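You operate a simulated robot arm through the tools that you are given. There is no shell and no other tool. Be economical: measure what you need, move in short steps, check, and stop when the job is done.

The job below is to be done with a simulated robot arm. You get a single attempt, and the scene is never put back.

TASK
Seat the tall standpipe in the wash drain and run the top water off.
Fine: shut the drain lever after.

The check looks at the end state, three seconds after you hand in, the way a careful person would. Anything else that was tipped, shoved, dropped, spilled or broken makes it a failure.

THE ROBOT
A 6-joint arm with a two-finger parallel gripper, fixed in place. Base frame: the origin is at the foot of the arm, x ahead of it, y to its left, z up; the work surface is at about z = 630. Readings come in mm, degrees, newtons and seconds.
With the tool pointing down near the work surface it reaches from about 100 to 700 mm from the base axis. Its first joint turns from -66.0 to 66.0 degrees. Payload 2.45 kg.
The TCP is the grasp point between the finger pads, 24 mm short of the fingertips. In the tool frame z runs along the fingers and y along their closing line. Largest opening 68 mm; finger width 17, thickness 10; the body of the gripper, 40 by 70 mm, starts 41 mm behind the TCP.
Orientation is told as [roll, pitch, yaw] about the base's x, y, z axes, in that order, counted from this pose: with the fingers straight down and closing along the base's y, the tool's x points along the base's -x, its y along +y and its z along -z.

THE INTERFACE
- The arm moves only by the tool send_rows. Its argument "deltas" is one flat list of numbers, 7 for each row, row after row: the shift along the tool's x, y, z in m, then the turn, a rotation vector about the tool's x, y, z in degrees, then the opening in per cent of the stroke, from 0 (shut) to 100 (fully open). In form: [tx, ty, tz, wx, wy, wz, fingers, tx, ty, tz, wx, wy, wz, fingers, ...]. A call has 1 to 10 rows; each row shifts and turns the commanded pose from where the row before left it, along the tool's axes as they then stand. A row lasts 0.2 s, in which the tool goes at most 50 mm and 8.6 degrees; a call with a longer step from one row to the next is refused whole, and so is a gripper value outside its range. Where a pose cannot be reached the arm comes as near as it can. A force on the tool above 40 N (or 10 N above the force at the start of the call, whichever is more), or a blocked arm, ends the call early, and 0.2 s more pass. The fingers move at their own pace (about 108 mm/s each) and stop on an object; they squeeze with about 41 N. The grip force told is the motor's: it shows also when the fingers shut on nothing. Time passes only in rows, and 0.2 s behind the last, so rows that do not move let the fingers close. The reply holds the time, the measured pose of the TCP, the force on the tool along the base axes, the opening and the grip force, in the units named above and with some noise, with the torque about the TCP (base axes, N m) and any sound that the robot's microphone picked up.
- Cameras (640 x 400 px; columns grow to the right, rows downward): "scene" is fixed at [159, 411.3, 1457]; the picture's right is [-0.80, -0.60, 0.00], its down [-0.38, 0.51, -0.77] and it looks along [0.46, -0.62, -0.64] (base axes); focal length 240 px, centre (320, 200). "wrist" rides on the gripper at [84, 11, -75] in the tool frame; the picture's right is [-0.13, 0.99, 0.00], its down [-0.60, -0.08, -0.79] and it looks along [-0.79, -0.10, 0.61] (tool axes); focal length 251 px, centre (320, 200). There is no depth. A picture from a camera that has moved, and an enlarged one, comes with that camera's place and axes in the base frame and with its lens.
- get_image(camera): a new picture of that camera. It takes no simulated time.
- inspect(camera, box): a new picture of the part [left, top, right, bottom] of that camera's present view, enlarged. It takes no simulated time.
- hand_in(): hands the job in; it is judged then, once.

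Work in short steps. Places have to be worked out from the pictures, the camera data and where the tool is seen: move nearer, look again, correct. Check each grasp and each placing, and mend what went wrong. You have 120 turns and 68 pictures in all, those below and enlarged ones among them. Open the gripper and draw the arm clear of the work before you hand the job in, unless the task says otherwise; then end with one line.

The tools are called after "Request:" as a command line: name --argument value ..., lists and objects as JSON in quotes. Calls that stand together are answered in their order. send_rows: Moves the arm, as the interface text tells. Its arguments: {"type":"object","properties":{"deltas":{"type":"array"}},"required":["deltas"]} The other tools are called the same way: get_image (camera) takes a picture; inspect (camera, box) takes an enlarged picture of a part of a camera's view; hand_in () hands the job in.

At the start:

```text
time: 0.0
position: [477.6, 161.8, 1277.7]
tool_rot: [0.0, 0.0, 0.0]
force: [-0.3, 0.3, 0.5]
moment: [0.02, -0.03, 0.01]
finger_gap: 67.8
grip_force: 0.0
```

scene: 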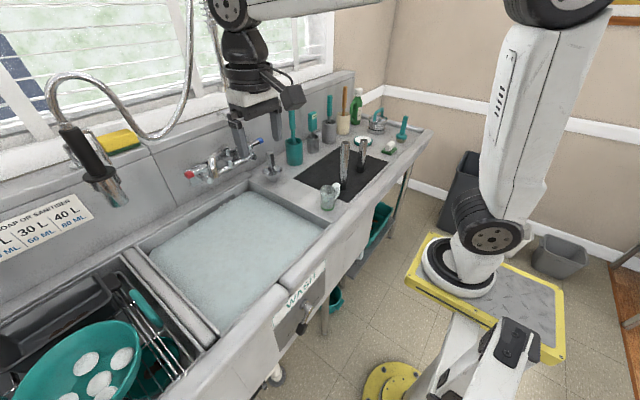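
wrist: 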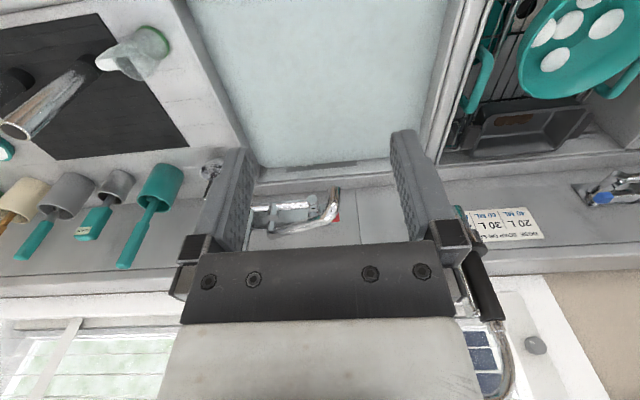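

The pictures show a wash sink of cloudy water, and two metal pipes on a dark mat. I enlarge the mat and the sink front first.

Request:
inspect --camera "scene" --box '[260, 80, 440, 220]'

Request:
inspect --camera "scene" --box '[130, 170, 360, 370]'

Request:
inspect --camera "wrist" --box '[0, 0, 240, 200]'

```text
2.86 times, centred on (350, 150) of scene
camera zoom: at [159.0, 411.3, 1457.0], right [-0.8, -0.6, 0.0], down [-0.38, 0.51, -0.77], along [0.46, -0.62, -0.64], focal length 686 px, centre (234, 343)
```

zoom: 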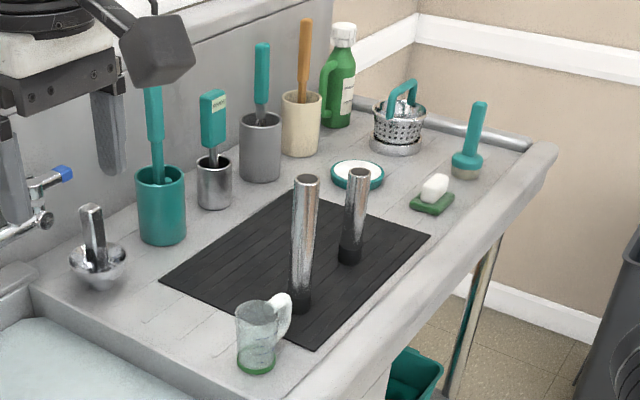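

```text
2.00 times, centred on (245, 270) of scene
camera zoom: at [159.0, 411.3, 1457.0], right [-0.8, -0.6, 0.0], down [-0.38, 0.51, -0.77], along [0.46, -0.62, -0.64], focal length 480 px, centre (470, 60)
```

zoom: 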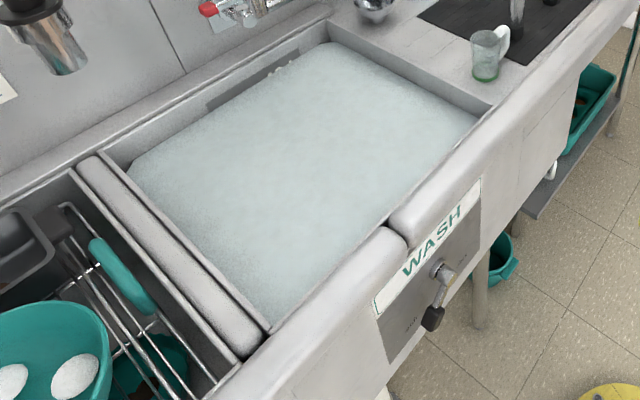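

```text
2.00 times, centred on (120, 100) of wrist
camera zoom: at [392.1, 172.0, 1350.9], right [0.13, 0.99, 0.0], down [0.6, -0.08, 0.79], along [0.79, -0.1, -0.61], focal length 503 px, centre (720, 400)
```

zoom: 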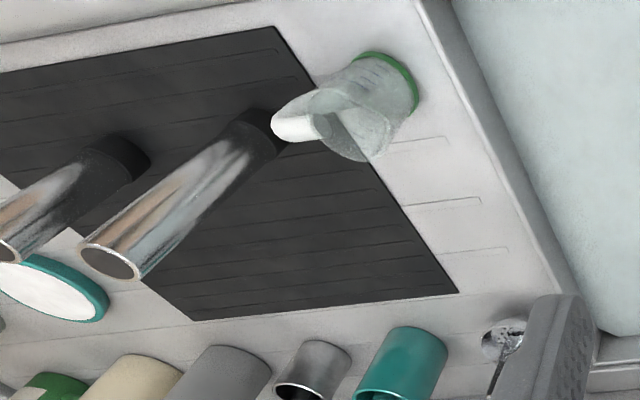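

Request:
inspect --camera "scene" --box '[310, 250, 390, 350]'

Request:
inspect --camera "wrist" --box '[180, 0, 480, 190]'

```text
4.00 times, centred on (350, 300) of scene
camera zoom: at [159.0, 411.3, 1457.0], right [-0.8, -0.6, 0.0], down [-0.38, 0.51, -0.77], along [0.46, -0.62, -0.64], focal length 961 px, centre (200, -200)
```

zoom: 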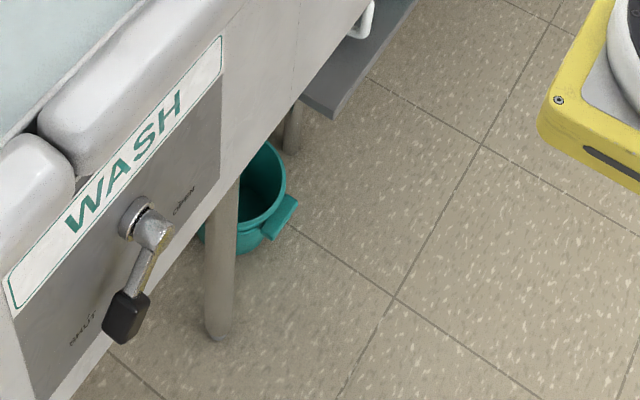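

```text
2.11 times, centred on (330, 95) of wrist
camera zoom: at [392.1, 172.0, 1350.9], right [0.13, 0.99, 0.0], down [0.6, -0.08, 0.79], along [0.79, -0.1, -0.61], focal length 529 px, centre (299, 421)
```

zoom: 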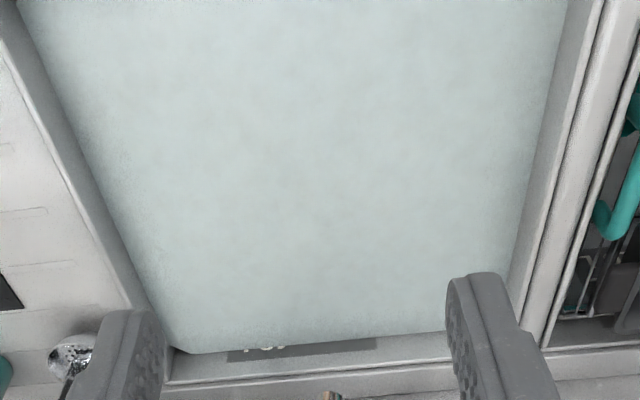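

Request:
inspect --camera "scene" --box '[225, 185, 305, 235]'

Request:
inspect --camera "wrist" --box '[240, 140, 400, 240]'

```text
8.00 times, centred on (265, 210) of scene
camera zoom: at [159.0, 411.3, 1457.0], right [-0.8, -0.6, 0.0], down [-0.38, 0.51, -0.77], along [0.46, -0.62, -0.64], focal length 1921 px, centre (760, 120)
```

zoom: 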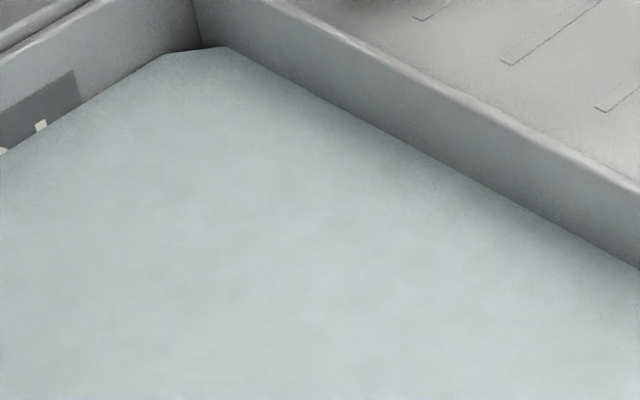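

```text
4.00 times, centred on (320, 190) of wrist
camera zoom: at [392.1, 172.0, 1350.9], right [0.13, 0.99, 0.0], down [0.6, -0.08, 0.79], along [0.79, -0.1, -0.61], focal length 1006 px, centre (320, 240)
```

zoom: 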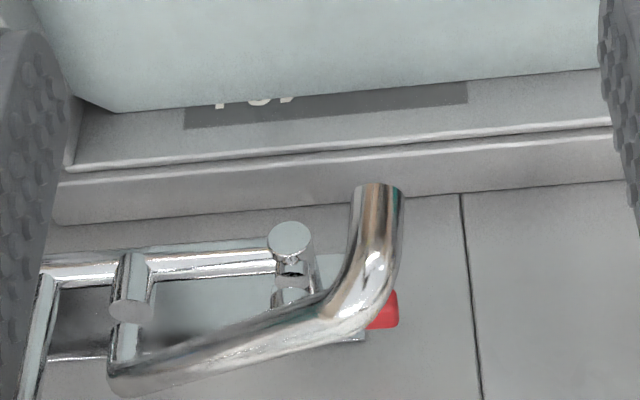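

The pipes are on the drainboard near z≈900: the tall one's base at about (538,-246), its top near z≈1085. The lever is at SHUT, at about (400,165,750). I move high over to the tall pipe and look from nearer.

Request:
send_rows --deltas '[-0.006, -0.04, 0, 0, 0, 0, 100, -0.006, -0.04, 0, 0, 0, 0, 100, -0.006, -0.04, 0, 0, 0, 0, 100, -0.006, -0.04, 0, 0, 0, 0, 100, -0.006, -0.04, 0, 0, 0, 0, 100, -0.006, -0.04, 0, 0, 0, 0, 100, -0.006, -0.04, 0, 0, 0, 0, 100, -0.006, -0.04, 0, 0, 0, 0, 100, -0.006, -0.04, 0, 0, 0, 0, 100, -0.006, -0.04, 0, 0, 0, 0, 100]'

Request:
get_image --camera "wrist"

Request:
get_image --camera "scene"

```text
time: 2.2
position: [536.9, -239.4, 1276.0]
tool_rot: [0.1, -0.1, 0.0]
force: [0.3, -0.7, -0.1]
moment: [0.05, 0.02, -0.01]
finger_gap: 68.0
grip_force: 0.1
```

```text
58 pictures are left
camera wrist: at [453.1, -228.9, 1350.9], right [0.13, 0.99, 0.0], down [0.6, -0.08, 0.79], along [0.79, -0.1, -0.61], focal length 251 px, centre (320, 200)
```

wrist: 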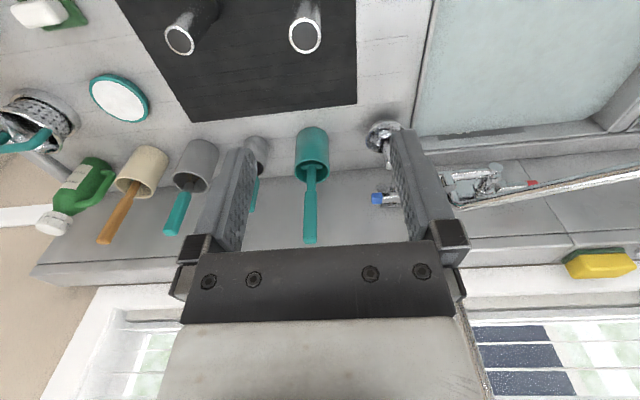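

```text
57 pictures are left
```

scene: 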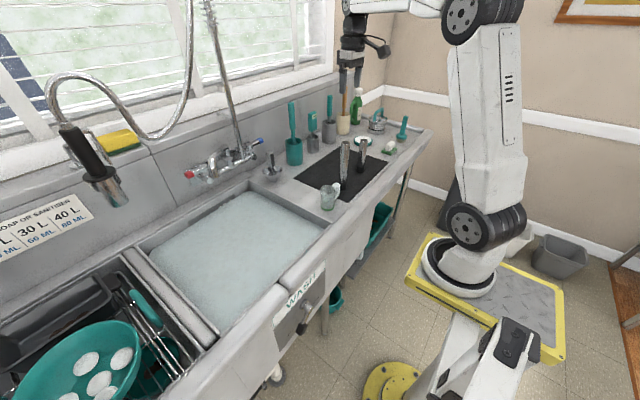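

The tall pipe's top projects to about (544,-253) at z≈1085, about 32 mm wide. I centre over it and come down to about z=1150 to check.

Request:
send_rows --deltas '[-0.003, -0.0065, 0.032, 0, 0, 0, 100, -0.003, -0.0065, 0.032, 0, 0, 0, 100, 0, 0, 0.032, 0, 0, 0, 100, 0, 0, 0.03, 0, 0, 0, 100]'

Request:
get_image --camera "wrist"

Request:
inspect --camera "scene" --box '[320, 60, 400, 220]'

```text
time: 3.2
position: [542.6, -252.6, 1148.5]
tool_rot: [0.1, -0.2, 0.0]
force: [0.2, 0.6, -1.2]
moment: [-0.03, 0.01, 0.0]
finger_gap: 67.9
grip_force: 0.1
```

```text
56 pictures are left
camera wrist: at [458.1, -241.0, 1224.0], right [0.13, 0.99, 0.0], down [0.6, -0.08, 0.79], along [0.79, -0.1, -0.61], focal length 251 px, centre (320, 200)
```

wrist: 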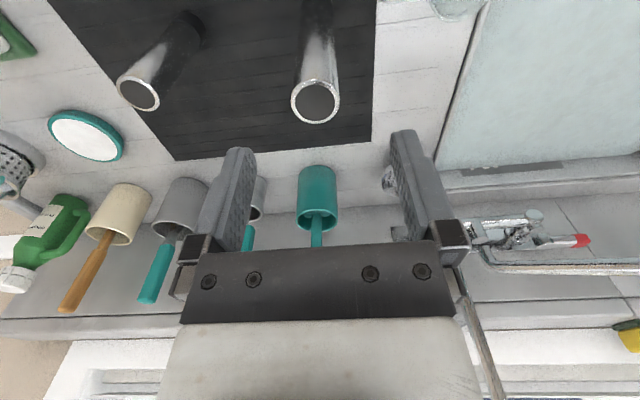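

```text
2.50 times, centred on (360, 140) of scene
camera zoom: at [159.0, 411.3, 1457.0], right [-0.8, -0.6, 0.0], down [-0.38, 0.51, -0.77], along [0.46, -0.62, -0.64], focal length 600 px, centre (220, 350)
```

zoom: 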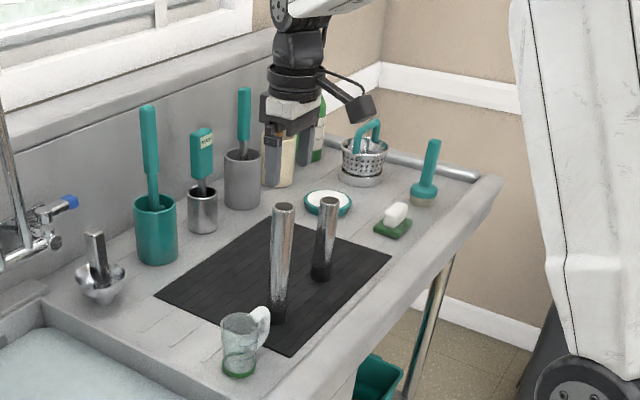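

The pipe top is at about (544,-254,1083). I correct by 1.5 mm, come down around the upper 25 mm of the pipe with the fingers open, and look.

Request:
send_rows --deltas '[-0.0015, -0.0015, 0.02, 0, 0, 0, 100, 0, 0, 0.02, 0, 0, 0, 100, 0, 0, 0.02, 0, 0, 0, 100, 0, 0, 0.015, 0, 0, 0, 100, 0, 0, 0.015, 0, 0, 0, 100]'

Request:
get_image --camera "wrist"

Request:
inspect --camera "scene" --box '[310, 60, 390, 220]'

```text
time: 4.4
position: [545.0, -252.9, 1059.0]
tool_rot: [0.0, -0.1, 0.0]
force: [-0.1, 0.7, -0.5]
moment: [0.02, 0.02, -0.01]
finger_gap: 68.0
grip_force: 0.1
```

```text
54 pictures are left
camera wrist: at [460.6, -242.6, 1133.4], right [0.13, 0.99, 0.0], down [0.6, -0.08, 0.79], along [0.79, -0.1, -0.61], focal length 251 px, centre (320, 200)
```

wrist: 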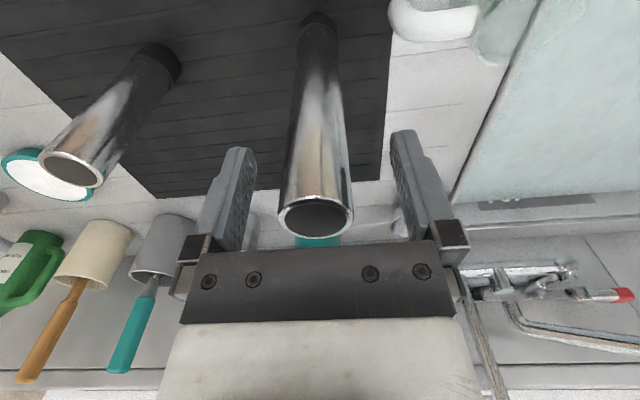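

```text
2.50 times, centred on (350, 140) of scene
camera zoom: at [159.0, 411.3, 1457.0], right [-0.8, -0.6, 0.0], down [-0.38, 0.51, -0.77], along [0.46, -0.62, -0.64], focal length 600 px, centre (245, 350)
```

zoom: 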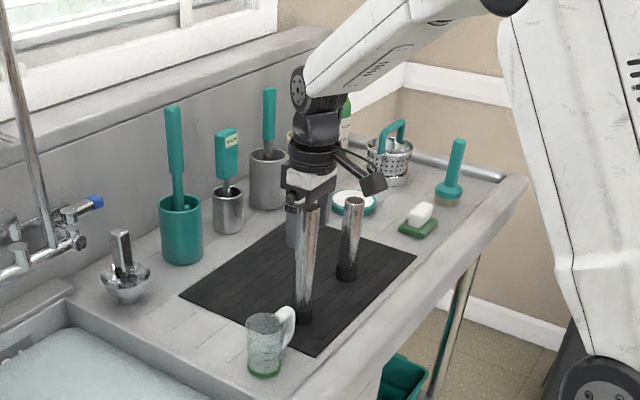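

The pipe sits centred between the fingers (top at about (545,-254.5,1077)). I shift 1.5 mm and shut the fingers on it.

Request:
send_rows --deltas '[0, -0.0015, 0.004, 0, 0, 0, 100, 0, 0, 0, 0, 0, 0, 60, 0, 0, 0, 0, 0, 0, 40, 0, 0, 0, 0, 0, 0, 20, 0, 0, 0, 0, 0, 0, 20, 0, 0, 0, 0, 0, 0, 20]'

```text
time: 5.8
position: [543.9, -254.3, 1055.1]
tool_rot: [0.1, -0.2, 0.1]
force: [-0.7, -1.1, 0.1]
moment: [-0.24, 0.0, -0.01]
finger_gap: 31.1
grip_force: 41.3
```

Gripped at 31.1 mm. I lift in steps and check.

Request:
send_rows --deltas '[0, 0, -0.01, 0, 0, 0, 10, 0, 0, -0.02, 0, 0, 0, 10, 0, 0, -0.03, 0, 0, 0, 10, 0, 0, -0.04, 0, 0, 0, 10, 0, 0, -0.04, 0, 0, 0, 10, 0, 0, -0.03, 0, 0, 0, 10]'

Request:
get_image --camera "scene"

Request:
get_image --camera "wrist"

```text
time: 7.2
position: [544.4, -255.9, 1226.8]
tool_rot: [0.0, 0.0, 0.0]
force: [-1.2, -0.5, -1.6]
moment: [0.06, -0.02, -0.02]
finger_gap: 31.0
grip_force: 40.7
```

```text
52 pictures are left
```

scene: 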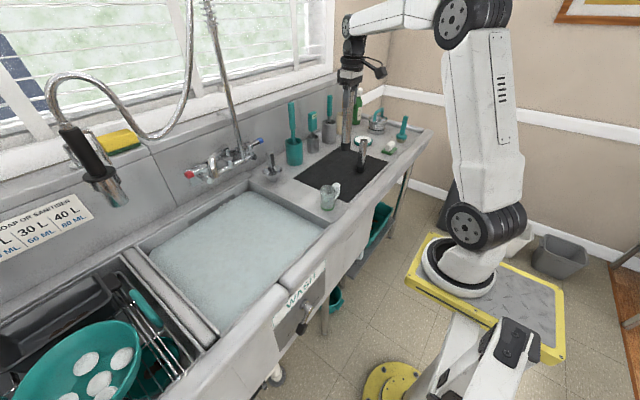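

```text
51 pictures are left
camera wrist: at [459.7, -244.6, 1301.4], right [0.13, 0.99, 0.0], down [0.6, -0.08, 0.79], along [0.79, -0.1, -0.61], focal length 251 px, centre (320, 200)
```

wrist: 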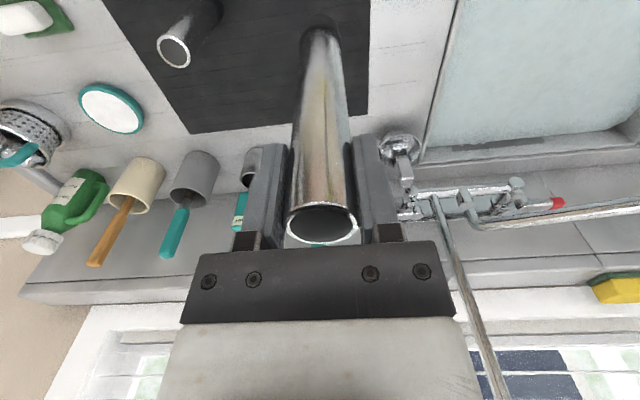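

The pipe is held upright, its bottom about 155 mm below the TCP. I carry it over the wash basin, keeping high and short of the taps.

Request:
send_rows --deltas '[-0.002, 0.042, 0, 0, 0, 0, 10, -0.002, 0.042, 0, 0, 0, 0, 10, -0.002, 0.042, 0, 0, 0, 0, 10, -0.002, 0.042, 0, 0, 0, 0, 10, -0.002, 0.042, 0, 0, 0, 0, 10, -0.002, 0.042, 0, 0, 0, 0, 10, -0.002, 0.042, 0, 0, 0, 0, 10, -0.002, 0.042, 0, 0, 0, 0, 10, -0.002, 0.042, 0, 0, 0, 0, 10, -0.002, 0.038, 0, 0, 0, 0, 10]'

Request:
get_image --camera "wrist"

Request:
get_image --camera "scene"

```text
time: 9.4
position: [563.2, 161.0, 1226.3]
tool_rot: [0.0, -0.1, 0.0]
force: [0.9, 0.6, -1.0]
moment: [0.03, -0.05, -0.02]
finger_gap: 31.0
grip_force: 40.8
```

```text
50 pictures are left
camera wrist: at [479.5, 171.6, 1301.5], right [0.13, 0.99, 0.0], down [0.6, -0.08, 0.79], along [0.79, -0.1, -0.61], focal length 251 px, centre (320, 200)
```

wrist: 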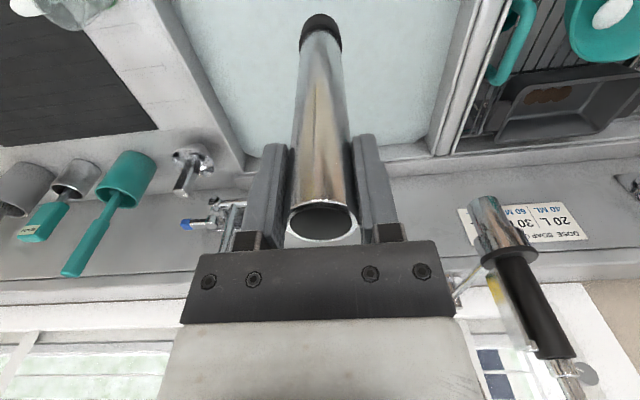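

```text
49 pictures are left
```

scene: 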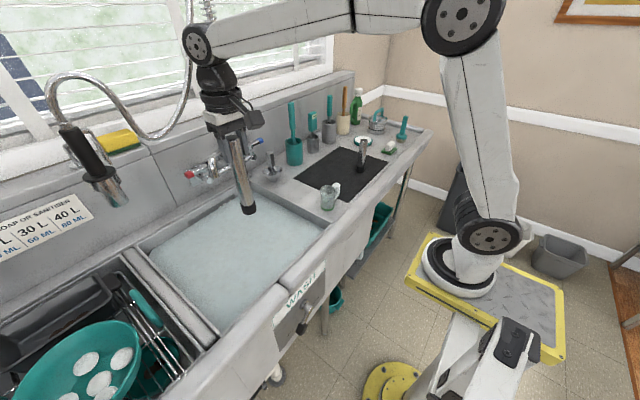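

Nothing shows through the suds. The basin's inside spans about x 460–857, y −45–367, so its centre is about (658,161); I go over the centre and down with the pipe's foot just above the water, and look for hints.

Request:
send_rows --deltas '[-0.032, 0, 0, 0, 0, 0, 10, -0.032, 0, 0, 0, 0, 0, 10, -0.031, 0, 0, 0, 0, 0, 10, 0, 0, 0.04, 0, 0, 0, 10, 0, 0, 0.04, 0, 0, 0, 10, 0, 0, 0.04, 0, 0, 0, 10, 0, 0, 0.04, 0, 0, 0, 10]'

Request:
get_image --camera "wrist"

Request:
inspect --camera "scene" --box '[130, 80, 370, 340]'

```text
time: 10.9
position: [663.3, 166.8, 1104.1]
tool_rot: [0.7, -2.2, 0.3]
force: [-4.5, 4.0, 4.6]
moment: [-0.23, -0.4, 0.12]
finger_gap: 30.9
grip_force: 40.9
stopped in row 7: the force on the tool passed its limit at 63 N (the readings are from after the stop); the commanded pose is now the measured one
```

```text
48 pictures are left
camera wrist: at [577.1, 175.6, 1174.9], right [0.12, 0.99, 0.02], down [0.57, -0.09, 0.81], along [0.81, -0.09, -0.58], focal length 251 px, centre (320, 200)
```

wrist: 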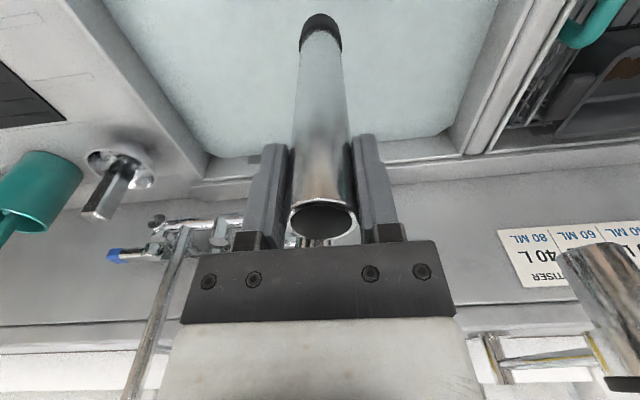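

```text
1.54 times, centred on (250, 210) of scene
camera zoom: at [158.7, 411.4, 1457.0], right [-0.8, -0.6, 0.0], down [-0.38, 0.51, -0.77], along [0.46, -0.62, -0.64], focal length 369 px, centre (428, 185)
```

zoom: 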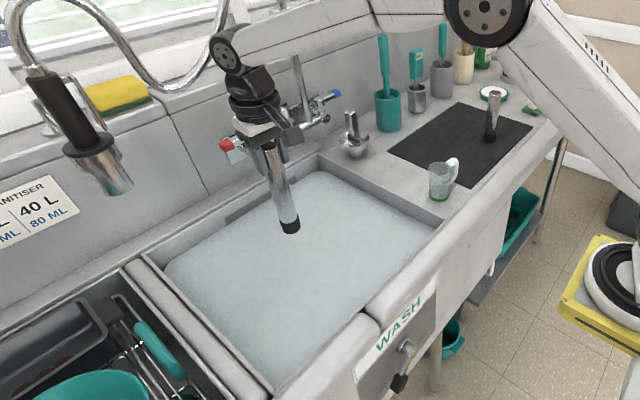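

The arm met something — probably the tap's spout behind the gripper. I back off toward the robot and up, without pressing, and look.

Request:
send_rows --deltas '[0.03, 0, 0, 0, 0, 0, 10, 0.04, 0, 0, 0, 0, 0, 10, 0.04, 0, -0.02, 0, 0, 0, 10, 0, 0, -0.04, 0, 0, 0, 10]'

Request:
inspect --camera "scene" --box '[160, 70, 300, 230]'

Request:
get_image --camera "wrist"

```text
time: 11.9
position: [551.9, 163.8, 1159.2]
tool_rot: [0.6, -2.1, 0.2]
force: [0.4, 0.5, -1.2]
moment: [0.06, 0.0, 0.01]
finger_gap: 30.7
grip_force: 41.0
```

```text
2.50 times, centred on (230, 150) of scene
camera zoom: at [159.0, 411.3, 1457.0], right [-0.8, -0.6, 0.0], down [-0.38, 0.51, -0.77], along [0.46, -0.62, -0.64], focal length 600 px, centre (545, 325)
```

zoom: 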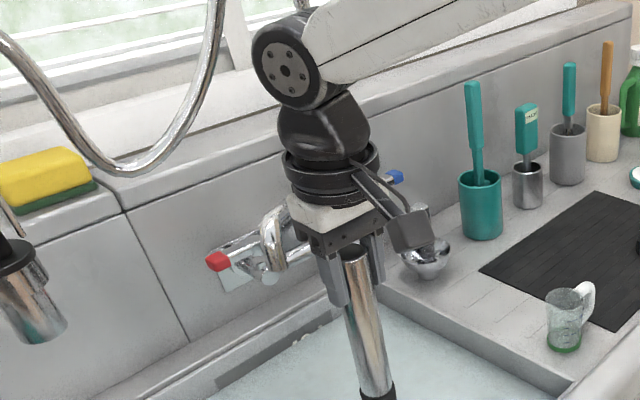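

```text
45 pictures are left
camera wrist: at [464.9, 174.0, 1230.0], right [0.13, 0.99, 0.02], down [0.58, -0.09, 0.81], along [0.81, -0.09, -0.58], focal length 251 px, centre (320, 200)
```

wrist: 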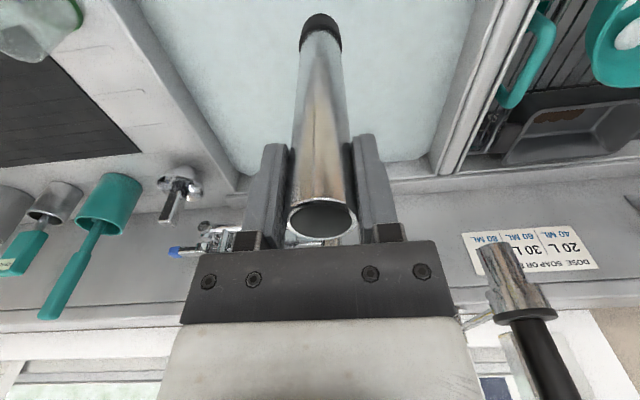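

The spout's tip is near (698,156,1095), so the vertical arm must stay short of x≈630 there. The drain is hidden by suds, so I'll level the tool and draw back in front of the sink to study the lever and look beneath the basin for the drain pipe.

Request:
send_rows --deltas '[0.04, 0, 0, 0.6, 2.1, 0.2, 10, 0.045, 0, 0, 0, 0, 0, 10, 0.045, 0, 0, 0, 0, 0, 10, 0.045, 0, 0, 0, 0, 0, 10, 0.045, 0, 0, 0, 0, 0, 10, 0.045, 0, 0, 0, 0, 0, 10, 0.045, 0, 0, 0, 0, 0, 10, 0, 0, 0.045, 0, 0, 0, 10, 0, 0, 0.045, 0, 0, 0, 10, 0, 0, 0.045, 0, 0, 0, 10]'

Request:
get_image --camera "scene"

Request:
get_image --camera "wrist"

```text
time: 14.2
position: [263.8, 190.1, 1007.4]
tool_rot: [0.0, 0.1, 0.0]
force: [-0.5, -0.3, -1.8]
moment: [0.01, -0.03, 0.0]
finger_gap: 31.3
grip_force: 41.0
out of reach, approached as far as the arm can: row 6, 7, 10
```

```text
44 pictures are left
```

scene: 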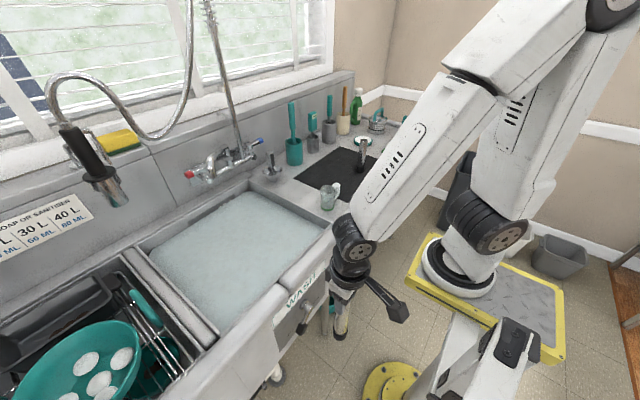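

```text
43 pictures are left
camera wrist: at [179.5, 200.2, 1083.0], right [0.13, 0.99, 0.0], down [0.6, -0.08, 0.79], along [0.79, -0.1, -0.61], focal length 251 px, centre (320, 200)
```

wrist: 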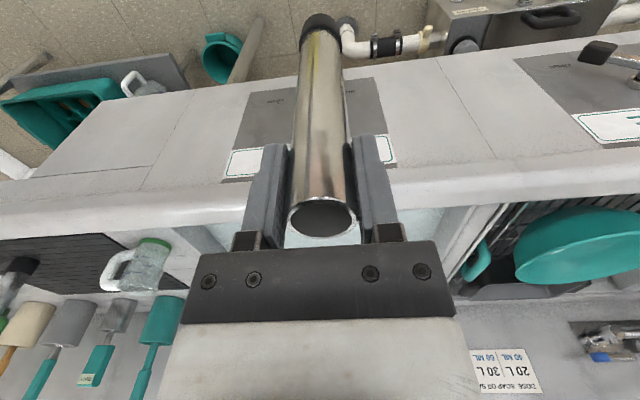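

I see a white waste pipe beneath the wash sink with an elbow, and a second lever on the neighbouring sink (not ours). I go lower and tilt the tool up to look under the basin.

Request:
send_rows --deltas '[0, -0.02, 0.045, 0, 0, 0, 10, 0, -0.02, 0.045, 0, 0, 0, 10, 0, 0, 0.045, 0, 0, 0, 10, 0.01, 0, 0.045, 0, 0, 0, 10, 0.01, 0, 0.045, 0, 0, 0, 10]'

Request:
get_image --camera "wrist"

```text
time: 15.3
position: [258.6, 165.7, 779.7]
tool_rot: [0.0, 0.0, 0.0]
force: [0.0, 0.8, -0.7]
moment: [0.01, 0.0, -0.03]
finger_gap: 30.7
grip_force: 40.7
out of reach, approached as far as the arm can: row 1, 2
```

```text
42 pictures are left
camera wrist: at [174.2, 176.4, 854.7], right [0.13, 0.99, 0.0], down [0.6, -0.08, 0.79], along [0.79, -0.1, -0.61], focal length 251 px, centre (320, 200)
```

wrist: 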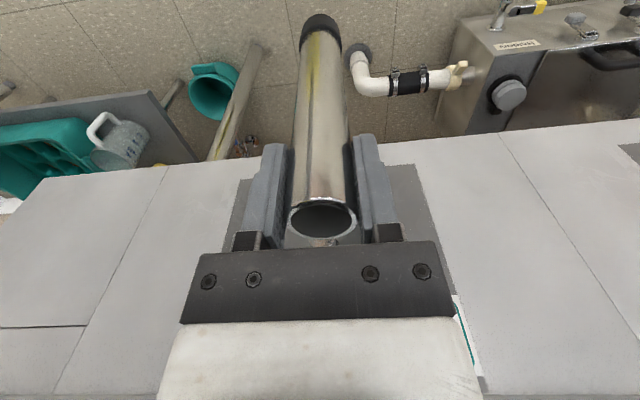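

The white pipe belongs to the grease trap and the floor. The front panel's lower edge is near z≈633, so I go lower and tilt the fingers forward to look under the basin.

Request:
send_rows --deltas '[0, 0, 0.045, 0, 0, 0, 10, 0, 0, 0.045, 0, 0, 0, 10, 0, 0, 0.045, 0, 0, 0, 10, 0, 0, 0.03, 0, -8, 0, 10, 0, 0, 0, 0, -8, 0, 10, 0, 0, 0, 0, -8, 0, 10, 0, 0, 0, 0, -8, 0, 10, 0, 0, 0, 0, -6, 0, 10]'

Request:
get_image --camera "wrist"

```text
time: 17.1
position: [292.7, 146.7, 615.2]
tool_rot: [0.0, -38.1, 0.1]
force: [1.0, 0.9, -1.6]
moment: [0.0, 0.08, 0.01]
finger_gap: 30.8
grip_force: 41.2
out of reach, approached as far as the arm can: row 6, 7, 8
```

```text
41 pictures are left
camera wrist: at [179.8, 158.3, 622.6], right [0.1, 0.99, 0.08], down [-0.01, -0.08, 1.0], along [0.99, -0.1, 0.01], focal length 251 px, centre (320, 200)
```

wrist: 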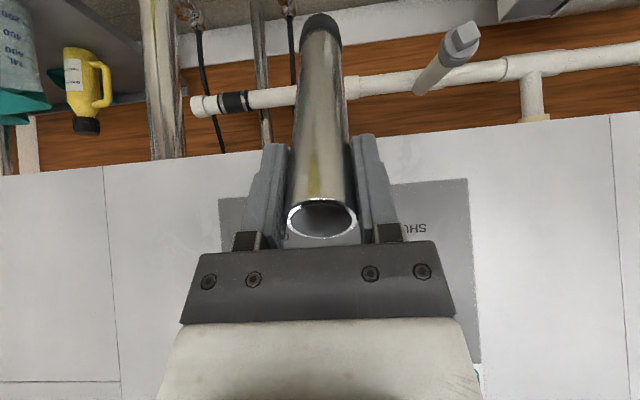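

I see the horizontal waste line at the back, but the panel (lower edge z≈580) still hides the wash drain tail. I go down another 140 mm.

Request:
send_rows --deltas '[0.02, 0, 0.028, 0, 0, 0, 10, 0.022, 0, 0.028, 0, 0, 0, 10, 0.022, 0, 0.028, 0, 0, 0, 10, 0.022, 0, 0.028, 0, 0, 0, 10]'

Request:
get_image --camera "wrist"

```text
time: 18.1
position: [294.1, 147.8, 474.1]
tool_rot: [0.0, -38.0, 0.0]
force: [0.4, 0.6, -1.8]
moment: [-0.01, 0.08, -0.01]
finger_gap: 30.8
grip_force: 41.2
```

```text
40 pictures are left
camera wrist: at [181.0, 158.5, 480.9], right [0.1, 0.99, 0.08], down [-0.01, -0.08, 1.0], along [0.99, -0.1, 0.0], focal length 251 px, centre (320, 200)
```

wrist: 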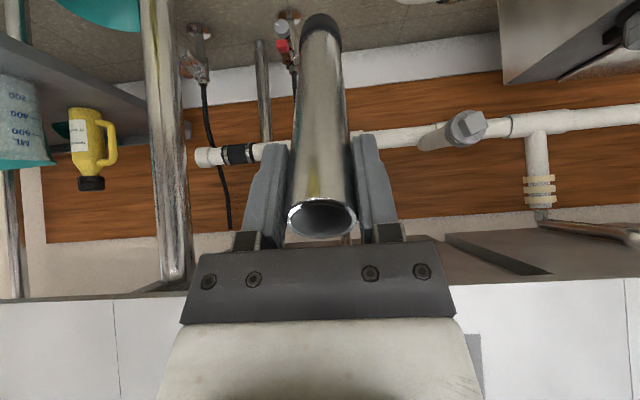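

The underside is partly visible. I shift right (−y) about 200 mm so the gripper doesn't hide the area under the basin centre, and tilt slightly more.

Request:
send_rows --deltas '[0, -0.04, 0, 0, 0, 0, 10, 0, -0.04, 0, 0, 0, 0, 10, 0, -0.04, 0, 0, 0, 0, 10, 0, -0.04, 0, 0, 0, 0, 10, 0, -0.04, 0, 0, 0, 0, 10, 0, 0, 0, 0, -7, 0, 10, 0, 0, 0, 0, -5, 0, 10]'

Request:
get_image --camera "wrist"

```text
time: 19.9
position: [351.3, 1.9, 489.2]
tool_rot: [-5.8, -52.7, 27.9]
force: [0.4, -1.0, -2.1]
moment: [-0.04, 0.1, 0.04]
finger_gap: 30.5
grip_force: 41.0
stopped in row 7: the arm was blocked; the commanded pose is now the measured one
```

```text
39 pictures are left
camera wrist: at [244.7, -32.8, 465.6], right [-0.32, 0.95, 0.04], down [-0.24, -0.12, 0.96], along [0.92, 0.3, 0.26], focal length 251 px, centre (320, 200)
```

wrist: 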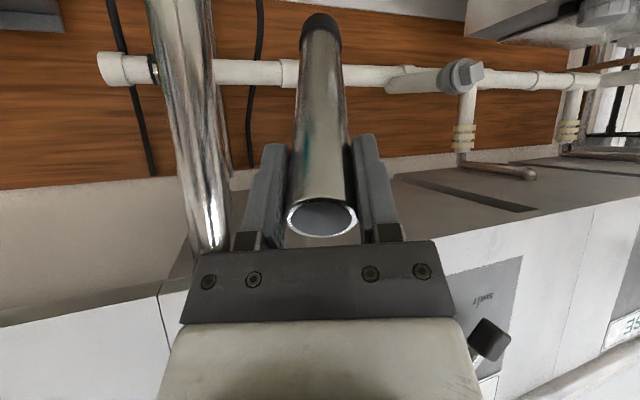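

The wash drain's tail is hidden behind the held pipe, and the arm came up against its limit. I rise a bit and undo the yaw so that area moves clear of the gripper.

Request:
send_rows --deltas '[-0.024, 0, -0.018, 0, 0, 0, 10, -0.024, 0, -0.018, 0, 0, 0, 10, 0, 0, 0, 5.5, 0, 4.3, 10, 0, 0, 0, 5.5, 0, 4.3, 10, 0, 0, 0, 5.5, 0, 4.3, 10, 0, 0, 0, 5.5, 0, 4.3, 10]'

Request:
get_image --camera "wrist"

Request:
get_image --camera "scene"

```text
time: 21.3
position: [336.5, 6.6, 546.3]
tool_rot: [-3.7, -53.6, -2.7]
force: [-0.2, 0.4, -1.9]
moment: [0.02, 0.13, -0.02]
finger_gap: 30.6
grip_force: 41.3
```

```text
38 pictures are left
camera wrist: at [228.0, 27.4, 522.0], right [0.17, 0.98, 0.07], down [-0.28, -0.02, 0.96], along [0.94, -0.18, 0.28], focal length 251 px, centre (320, 200)
```

wrist: 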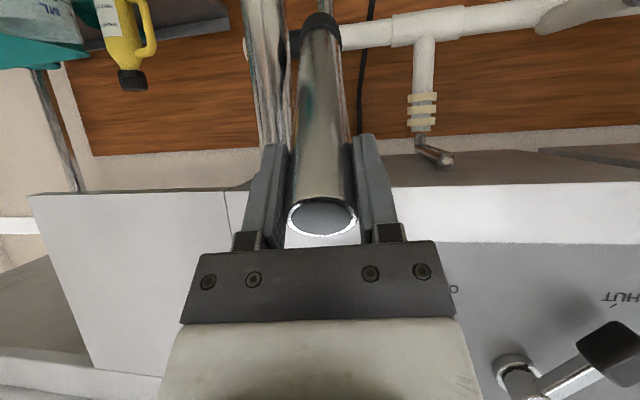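

```text
37 pictures are left
```

scene: 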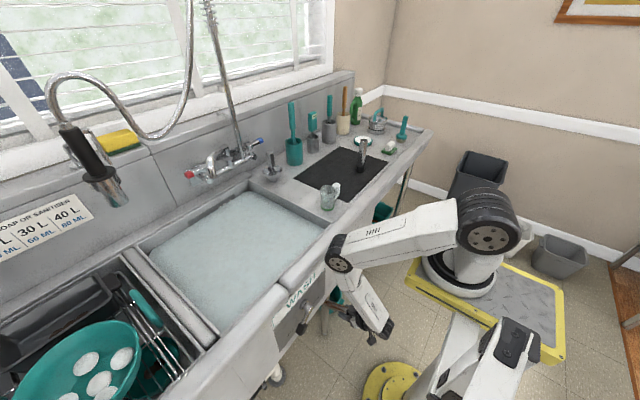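

The wash tail is visible now: tee, nut, and a metal tailpipe at the basin's underside. I enlarge it.

Request:
inspect --camera "wrist" --box '[340, 80, 560, 220]'

```text
2.86 times, centred on (450, 150) of wrist
camera zoom: at [228.0, 27.4, 522.0], right [0.17, 0.98, 0.07], down [-0.28, -0.02, 0.96], along [0.94, -0.18, 0.28], focal length 718 px, centre (-51, 343)
```

zoom: 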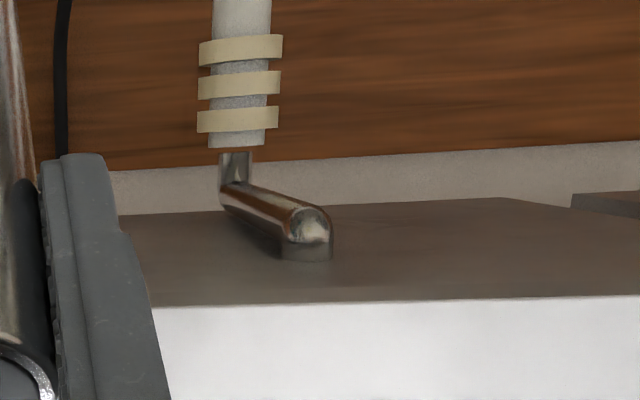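

The tailpipe meets the basin underside at about (665,157) – the basin centre. So the drain is central at about (658,161), and the spout overhangs it: I must descend at x≈600 and slide forward low, under the spout. First I level the tool here.

Request:
send_rows --deltas '[0, 0, 0, 0, 8, 0, 10, 0, 0, 0, 0, 8, 0, 10, 0, 0, 0, 0, 8, 0, 10, 0, 0, 0, 0, 8, 0, 10, 0, 0, 0, 0, 8, 0, 10, 0, 0, 0, 0, 8, 0, 10, 0, 0, 0, 0, 5.6, 0, 10]'

```text
time: 22.9
position: [318.1, 7.1, 544.1]
tool_rot: [-2.4, 1.7, -4.5]
force: [0.5, 0.3, -1.7]
moment: [0.0, 0.0, 0.02]
finger_gap: 30.6
grip_force: 41.3
```

Request:
send_rows --deltas '[0, 0, -0.04, -2.4, -1.7, -4.5, 10, 0, 0, -0.045, 0, 0, 0, 10, 0, 0, -0.045, 0, 0, 0, 10, 0, 0, -0.045, 0, 0, 0, 10, 0, 0, -0.045, 0, 0, 0, 10, 0, 0, -0.045, 0, 0, 0, 10, 0, 0, -0.045, 0, 0, 0, 10, 0, 0, -0.045, 0, 0, 0, 10, 0, 0, -0.045, 0, 0, 0, 10, 0, 0, -0.045, 0, 0, 0, 10]'

```text
time: 25.1
position: [359.9, 6.6, 981.6]
tool_rot: [0.1, -1.4, -0.8]
force: [-0.5, 0.3, -1.4]
moment: [-0.01, 0.03, 0.0]
finger_gap: 30.9
grip_force: 41.0
out of reach, approached as far as the arm can: row 8, 9, 10
```

The arm's near limit pushes x outward as it rises. I go left (+y) first, where the reach is larger, then rise clear of the rim.

Request:
send_rows --deltas '[0.01, 0.045, 0, 0, 0, 0, 10, 0.01, 0.045, 0, 0, 0, 0, 10, 0.0, 0.045, 0, 0, 0, 0, 10, 0, 0.02, 0, 0, -1.4, -0.8, 10, 0, 0, -0.035, 0, 0, 0, 10, 0, 0, -0.035, 0, 0, 0, 10, 0, 0, -0.035, 0, 0, 0, 10]'

Request:
get_image --camera "scene"

```text
time: 26.7
position: [341.5, 164.0, 1087.1]
tool_rot: [0.1, -2.9, 0.0]
force: [0.4, 0.0, -1.9]
moment: [-0.01, 0.0, -0.03]
finger_gap: 30.8
grip_force: 40.9
out of reach, approached as far as the arm can: row 1
```

```text
35 pictures are left
```

scene: 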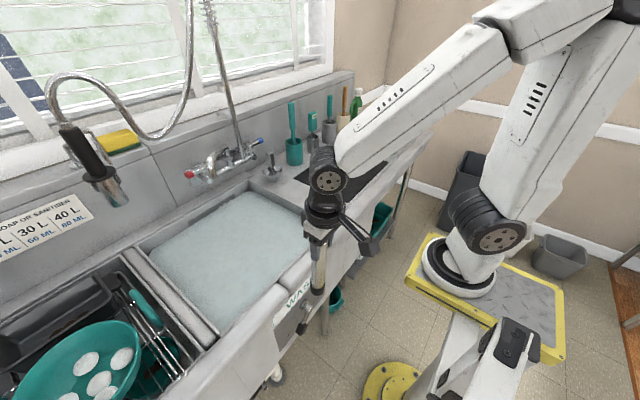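

Request:
send_rows --deltas '[-0.01, 0, -0.03, 0, 2.9, 0, 10, -0.03, 0, 0, 0, 0, 0, 10, -0.04, 0, 0, 0, 0, 0, 10, -0.04, 0, 0, 0, 0, 0, 10, -0.04, 0, 0, 0, 0, 0, 10, -0.04, 0, 0, 0, 0, 0, 10, -0.04, 0, 0, 0, 0, 0, 10, -0.012, 0, 0, 0, 0, 0, 10]'

Request:
get_image --camera "wrist"

Request:
inspect --camera "scene" --box '[140, 60, 332, 180]'

```text
time: 28.5
position: [590.7, 163.5, 1118.0]
tool_rot: [0.1, -0.1, 0.1]
force: [0.4, 0.0, -0.9]
moment: [-0.03, 0.05, 0.03]
finger_gap: 30.7
grip_force: 40.7
```

```text
34 pictures are left
camera wrist: at [506.1, 174.4, 1192.5], right [0.13, 0.99, 0.0], down [0.6, -0.08, 0.79], along [0.79, -0.1, -0.61], focal length 251 px, centre (320, 200)
```

wrist: 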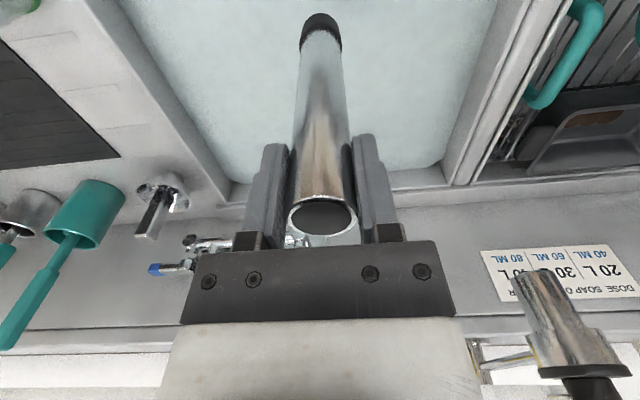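

```text
3.33 times, centred on (236, 120) of scene
camera zoom: at [159.0, 411.3, 1457.0], right [-0.8, -0.6, 0.0], down [-0.38, 0.51, -0.77], along [0.46, -0.62, -0.64], focal length 800 px, centre (600, 467)
```

zoom: 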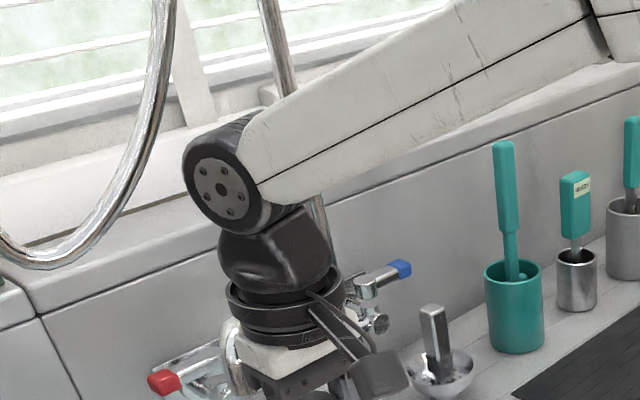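

The pipe hangs straight. I descend here (x≈590, clear of the spout) until the pipe's foot is well under water but short of the floor, watching the force.

Request:
send_rows --deltas '[0, 0, 0.04, 0, 0, 0, 10, 0, 0, 0.04, 0, 0, 0, 10, 0, 0, 0.04, 0, 0, 0, 10, 0, 0, 0.04, 0, 0, 0, 10, 0, 0, 0.04, 0, 0, 0, 10, 0, 0, 0.04, 0, 0, 0, 10, 0, 0, 0.03, 0, 0, 0, 10]'

Request:
get_image --camera "scene"

Request:
get_image --camera "wrist"

```text
time: 30.1
position: [593.1, 164.0, 848.2]
tool_rot: [0.1, -0.3, 0.1]
force: [0.5, -0.1, -1.9]
moment: [-0.02, 0.02, -0.01]
finger_gap: 30.4
grip_force: 41.0
```

```text
32 pictures are left
```

scene: 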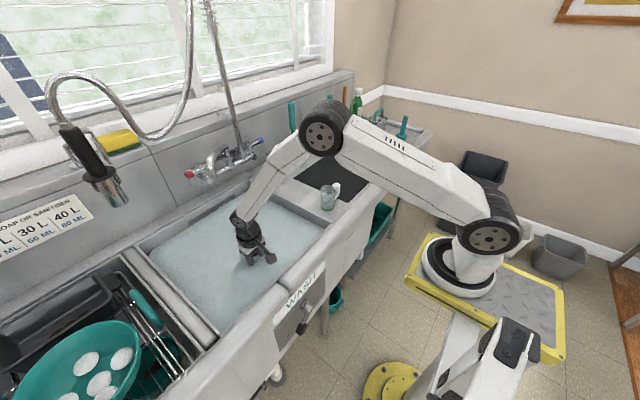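

```text
31 pictures are left
camera wrist: at [507.9, 175.7, 922.7], right [0.13, 0.99, 0.0], down [0.6, -0.08, 0.79], along [0.79, -0.1, -0.61], focal length 251 px, centre (320, 200)
```

wrist: 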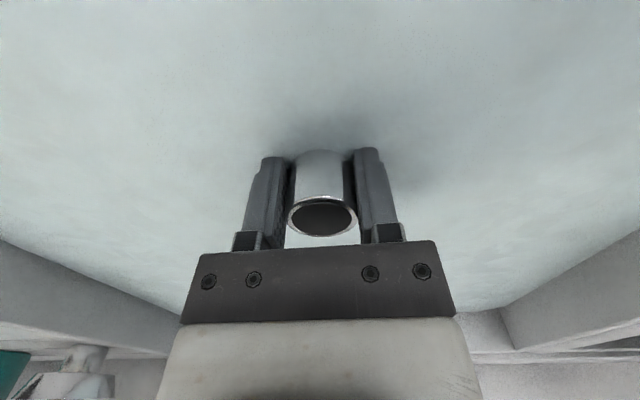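

The water surface is at about z≈835. I lower 28 mm more, then slide forward gently under the spout toward x≈657.

Request:
send_rows --deltas '[0, 0, 0.028, 0, 0, 0, 10, -0.016, -0.001, 0, 0, 0, 0, 10, -0.016, -0.001, 0, 0, 0, 0, 10, -0.016, -0.001, 0, 0, 0, 0, 10, -0.016, 0, 0, 0, 0, 0, 10, 0, 0, 0, 0, 0, 0, 10]'

Request:
get_image --camera "scene"

```text
time: 31.5
position: [656.2, 162.3, 820.6]
tool_rot: [0.2, -0.2, 0.0]
force: [-0.1, -0.5, -1.2]
moment: [-0.01, 0.02, -0.02]
finger_gap: 30.5
grip_force: 41.4
```

```text
30 pictures are left
```

scene: 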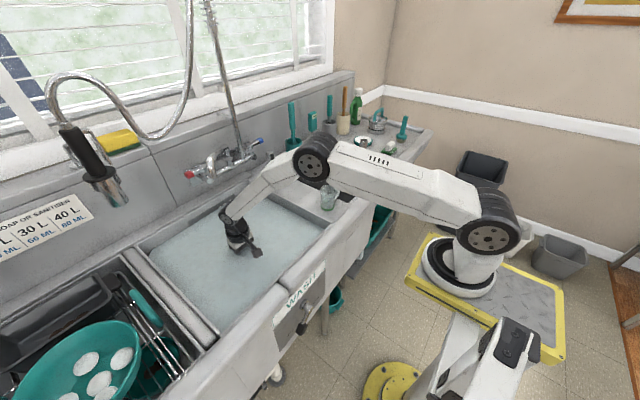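

No contact. Now I lower slowly to feel for the floor or the drain.

Request:
send_rows --deltas '[0, 0, 0.004, 0, 0, 0, 10, 0, 0, 0.004, 0, 0, 0, 10, 0, 0, 0.004, 0, 0, 0, 10, 0, 0, 0.004, 0, 0, 0, 10, 0, 0, 0.004, 0, 0, 0, 10, 0, 0, 0.004, 0, 0, 0, 10, 0, 0, 0.003, 0, 0, 0, 10, 0, 0, 0.003, 0, 0, 0, 10]'

```text
time: 33.3
position: [657.3, 161.5, 792.3]
tool_rot: [0.2, -0.5, 0.0]
force: [-0.5, -2.3, 28.2]
moment: [-0.53, -0.16, -0.03]
finger_gap: 30.5
grip_force: 41.3
```

Contact at TCP z≈792 (foot at about 637), with the support on the +x/−y side, which suggests the hole lies toward −x/+y. I ease the pressure and slide a few mm that way, feeling for a drop.

Request:
send_rows --deltas '[0, 0, -0.003, 0, 0, 0, 10, 0, 0, 0, 0, 0, 0, 10]'

Request:
send_rows --deltas '[0.002, 0.0015, 0, 0, 0, 0, 10, 0.002, 0.0015, 0, 0, 0, 0, 10, 0, 0, 0, 0, 0, 0, 10]'

Request:
send_rows --deltas '[0.002, 0.0015, 0, 0, 0, 0, 10, 0.002, 0.0015, 0, 0, 0, 0, 10, 0, 0, 0, 0, 0, 0, 10]'

```text
time: 33.9
position: [655.7, 162.3, 792.0]
tool_rot: [0.2, -0.1, -0.1]
force: [3.8, 1.0, 9.0]
moment: [0.14, -0.73, 0.02]
finger_gap: 30.5
grip_force: 40.5
```

```text
time: 34.7
position: [651.6, 164.4, 792.7]
tool_rot: [0.1, -0.1, 0.0]
force: [0.3, -2.7, 4.6]
moment: [-0.47, -0.22, -0.06]
finger_gap: 30.6
grip_force: 41.2
```

```text
time: 35.5
position: [647.6, 167.7, 792.2]
tool_rot: [0.2, -0.1, 0.0]
force: [0.5, 0.0, 0.0]
moment: [-0.06, -0.06, 0.0]
finger_gap: 30.4
grip_force: 41.0
```

The contact force faded here. I lower slowly at this spot.

Request:
send_rows --deltas '[0, 0, 0.002, 0, 0, 0, 10, 0, 0, 0.002, 0, 0, 0, 10, 0, 0, 0.002, 0, 0, 0, 10, 0, 0, 0, 0, 0, 0, 10]'

```text
time: 36.5
position: [650.2, 168.9, 788.8]
tool_rot: [0.2, -0.4, 0.0]
force: [-1.7, -2.3, 26.4]
moment: [-0.37, -0.13, -0.03]
finger_gap: 30.4
grip_force: 40.3
```

Lower by 3 mm and supported on the +x side, so the drain seems further toward −x. I ease up and continue that way in small steps.

Request:
send_rows --deltas '[0, 0, -0.003, 0, 0, 0, 10, 0.002, 0, 0, 0, 0, 0, 10, 0.002, 0, 0, 0, 0, 0, 10, 0, 0, 0, 0, 0, 0, 10]'

Request:
send_rows --deltas '[0, 0, 0.002, 0, 0, 0, 10, 0, 0, 0.002, 0, 0, 0, 10, 0, 0, 0, 0, 0, 0, 10]'

```text
time: 37.5
position: [643.6, 167.7, 788.8]
tool_rot: [0.0, -0.1, -0.1]
force: [2.4, -0.8, 6.3]
moment: [0.01, -0.56, -0.04]
finger_gap: 30.6
grip_force: 40.8
```

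```text
time: 38.3
position: [643.5, 167.4, 788.2]
tool_rot: [0.2, -0.3, 0.0]
force: [-3.5, -4.4, 27.9]
moment: [-0.57, 0.11, -0.03]
finger_gap: 30.7
grip_force: 40.7
```

I check with the wrist camera whether the pipe has slipped in the fingers.

Request:
inspect --camera "wrist" --box '[220, 100, 420, 260]'

```text
2.50 times, centred on (320, 180) of wrist
camera zoom: at [560.4, 178.5, 861.9], right [0.13, 0.99, 0.0], down [0.6, -0.08, 0.8], along [0.79, -0.1, -0.6], focal length 629 px, centre (320, 250)
```

zoom: 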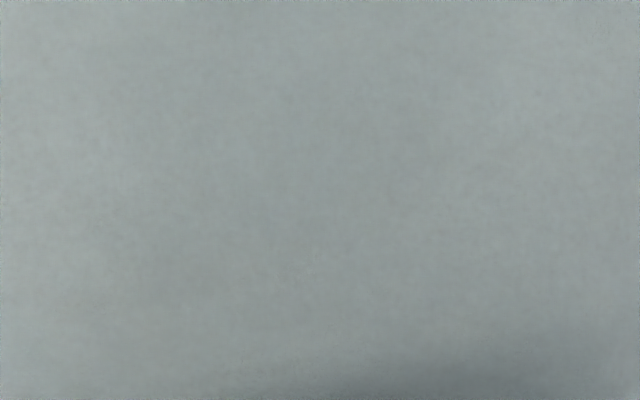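

Request:
send_rows --deltas '[0, 0, -0.006, 0, 0, 0, 10, -0.006, -0.003, 0, 0, 0, 0, 10, -0.006, -0.003, 0, 0, 0, 0, 10, 0, 0, 0.002, 0, 0, 0, 10, 0, 0, 0, 0, 0, 0, 10]'

Request:
send_rows --deltas '[0, 0, 0.001, 0, 0, 0, 10, 0, 0, 0.001, 0, 0, 0, 10, 0, 0, 0, 0, 0, 0, 10]'

```text
time: 39.5
position: [654.7, 161.4, 788.2]
tool_rot: [0.1, -0.1, 0.0]
force: [0.0, -0.7, -1.9]
moment: [0.02, -0.02, 0.03]
finger_gap: 30.7
grip_force: 41.1
```

```text
time: 40.3
position: [657.2, 163.5, 788.1]
tool_rot: [0.1, -0.1, 0.0]
force: [0.5, -1.0, -0.9]
moment: [-0.01, -0.01, 0.0]
finger_gap: 30.7
grip_force: 41.2
```

Here at z≈788 there is no contact now – either slipped or above the hole. I go on down gently.

Request:
send_rows --deltas '[0, 0, 0.001, 0, 0, 0, 10, 0, 0, 0.001, 0, 0, 0, 10, 0, 0, 0, 0, 0, 0, 10]'

Request:
send_rows --deltas '[0, 0, 0.001, 0, 0, 0, 10, 0, 0, 0.001, 0, 0, 0, 10, 0, 0, 0, 0, 0, 0, 10]'

```text
time: 41.1
position: [656.9, 161.2, 788.3]
tool_rot: [0.2, -0.3, 0.0]
force: [-6.6, -2.1, 23.7]
moment: [-0.29, 0.65, -0.02]
finger_gap: 30.8
grip_force: 41.9
```

```text
time: 41.9
position: [657.8, 162.2, 786.0]
tool_rot: [0.2, -0.5, -0.1]
force: [-1.5, -1.6, 27.3]
moment: [-0.41, -0.26, -0.04]
finger_gap: 30.8
grip_force: 40.8
```

The pipe slips slightly in the grip at about 27 N, so I'll keep to light contact (~10 N). From the underside view the drain could be nearer (665,156); I slide that way with light pressure, reading force at each step.

Request:
send_rows --deltas '[0, 0, -0.0012, 0, 0, 0, 10, 0, 0, 0, 0, 0, 0, 10]'

Request:
send_rows --deltas '[-0.001, -0.002, 0, 0, 0, 0, 10, -0.001, -0.002, 0, 0, 0, 0, 10]'

Request:
send_rows --deltas '[-0.002, -0.001, 0, 0, 0, 0, 10, -0.002, -0.001, 0, 0, 0, 0, 10]'

Request:
send_rows --deltas '[-0.002, 0, 0, 0, 0, 0, 10, -0.002, 0, 0, 0, 0, 0, 10]'

Request:
send_rows --deltas '[-0.002, 0.0, 0, 0, 0, 0, 10, -0.002, 0.0, 0, 0, 0, 0, 10]'

```text
time: 42.5
position: [656.1, 162.0, 785.5]
tool_rot: [0.2, -0.4, -0.1]
force: [4.6, 0.0, 15.4]
moment: [-0.1, -1.06, 0.01]
finger_gap: 31.0
grip_force: 40.7
```

```text
time: 43.1
position: [656.6, 158.5, 786.6]
tool_rot: [0.3, -0.1, -0.1]
force: [-3.6, 7.7, 21.9]
moment: [1.12, 0.07, 0.09]
finger_gap: 31.0
grip_force: 41.0
```

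```text
time: 43.7
position: [661.0, 156.5, 785.6]
tool_rot: [0.2, 0.1, 0.0]
force: [-10.7, 10.3, 27.2]
moment: [1.51, 1.21, 0.08]
finger_gap: 31.0
grip_force: 40.6
```

```text
time: 44.3
position: [665.6, 154.0, 786.2]
tool_rot: [0.0, -0.1, 0.0]
force: [-7.5, 0.2, 24.8]
moment: [0.07, 0.91, 0.0]
finger_gap: 30.7
grip_force: 40.9
```

```text
time: 44.9
position: [670.9, 155.7, 785.5]
tool_rot: [0.1, -0.2, 0.0]
force: [-5.3, -0.2, 21.7]
moment: [-0.09, 0.44, 0.0]
finger_gap: 30.8
grip_force: 40.2
```

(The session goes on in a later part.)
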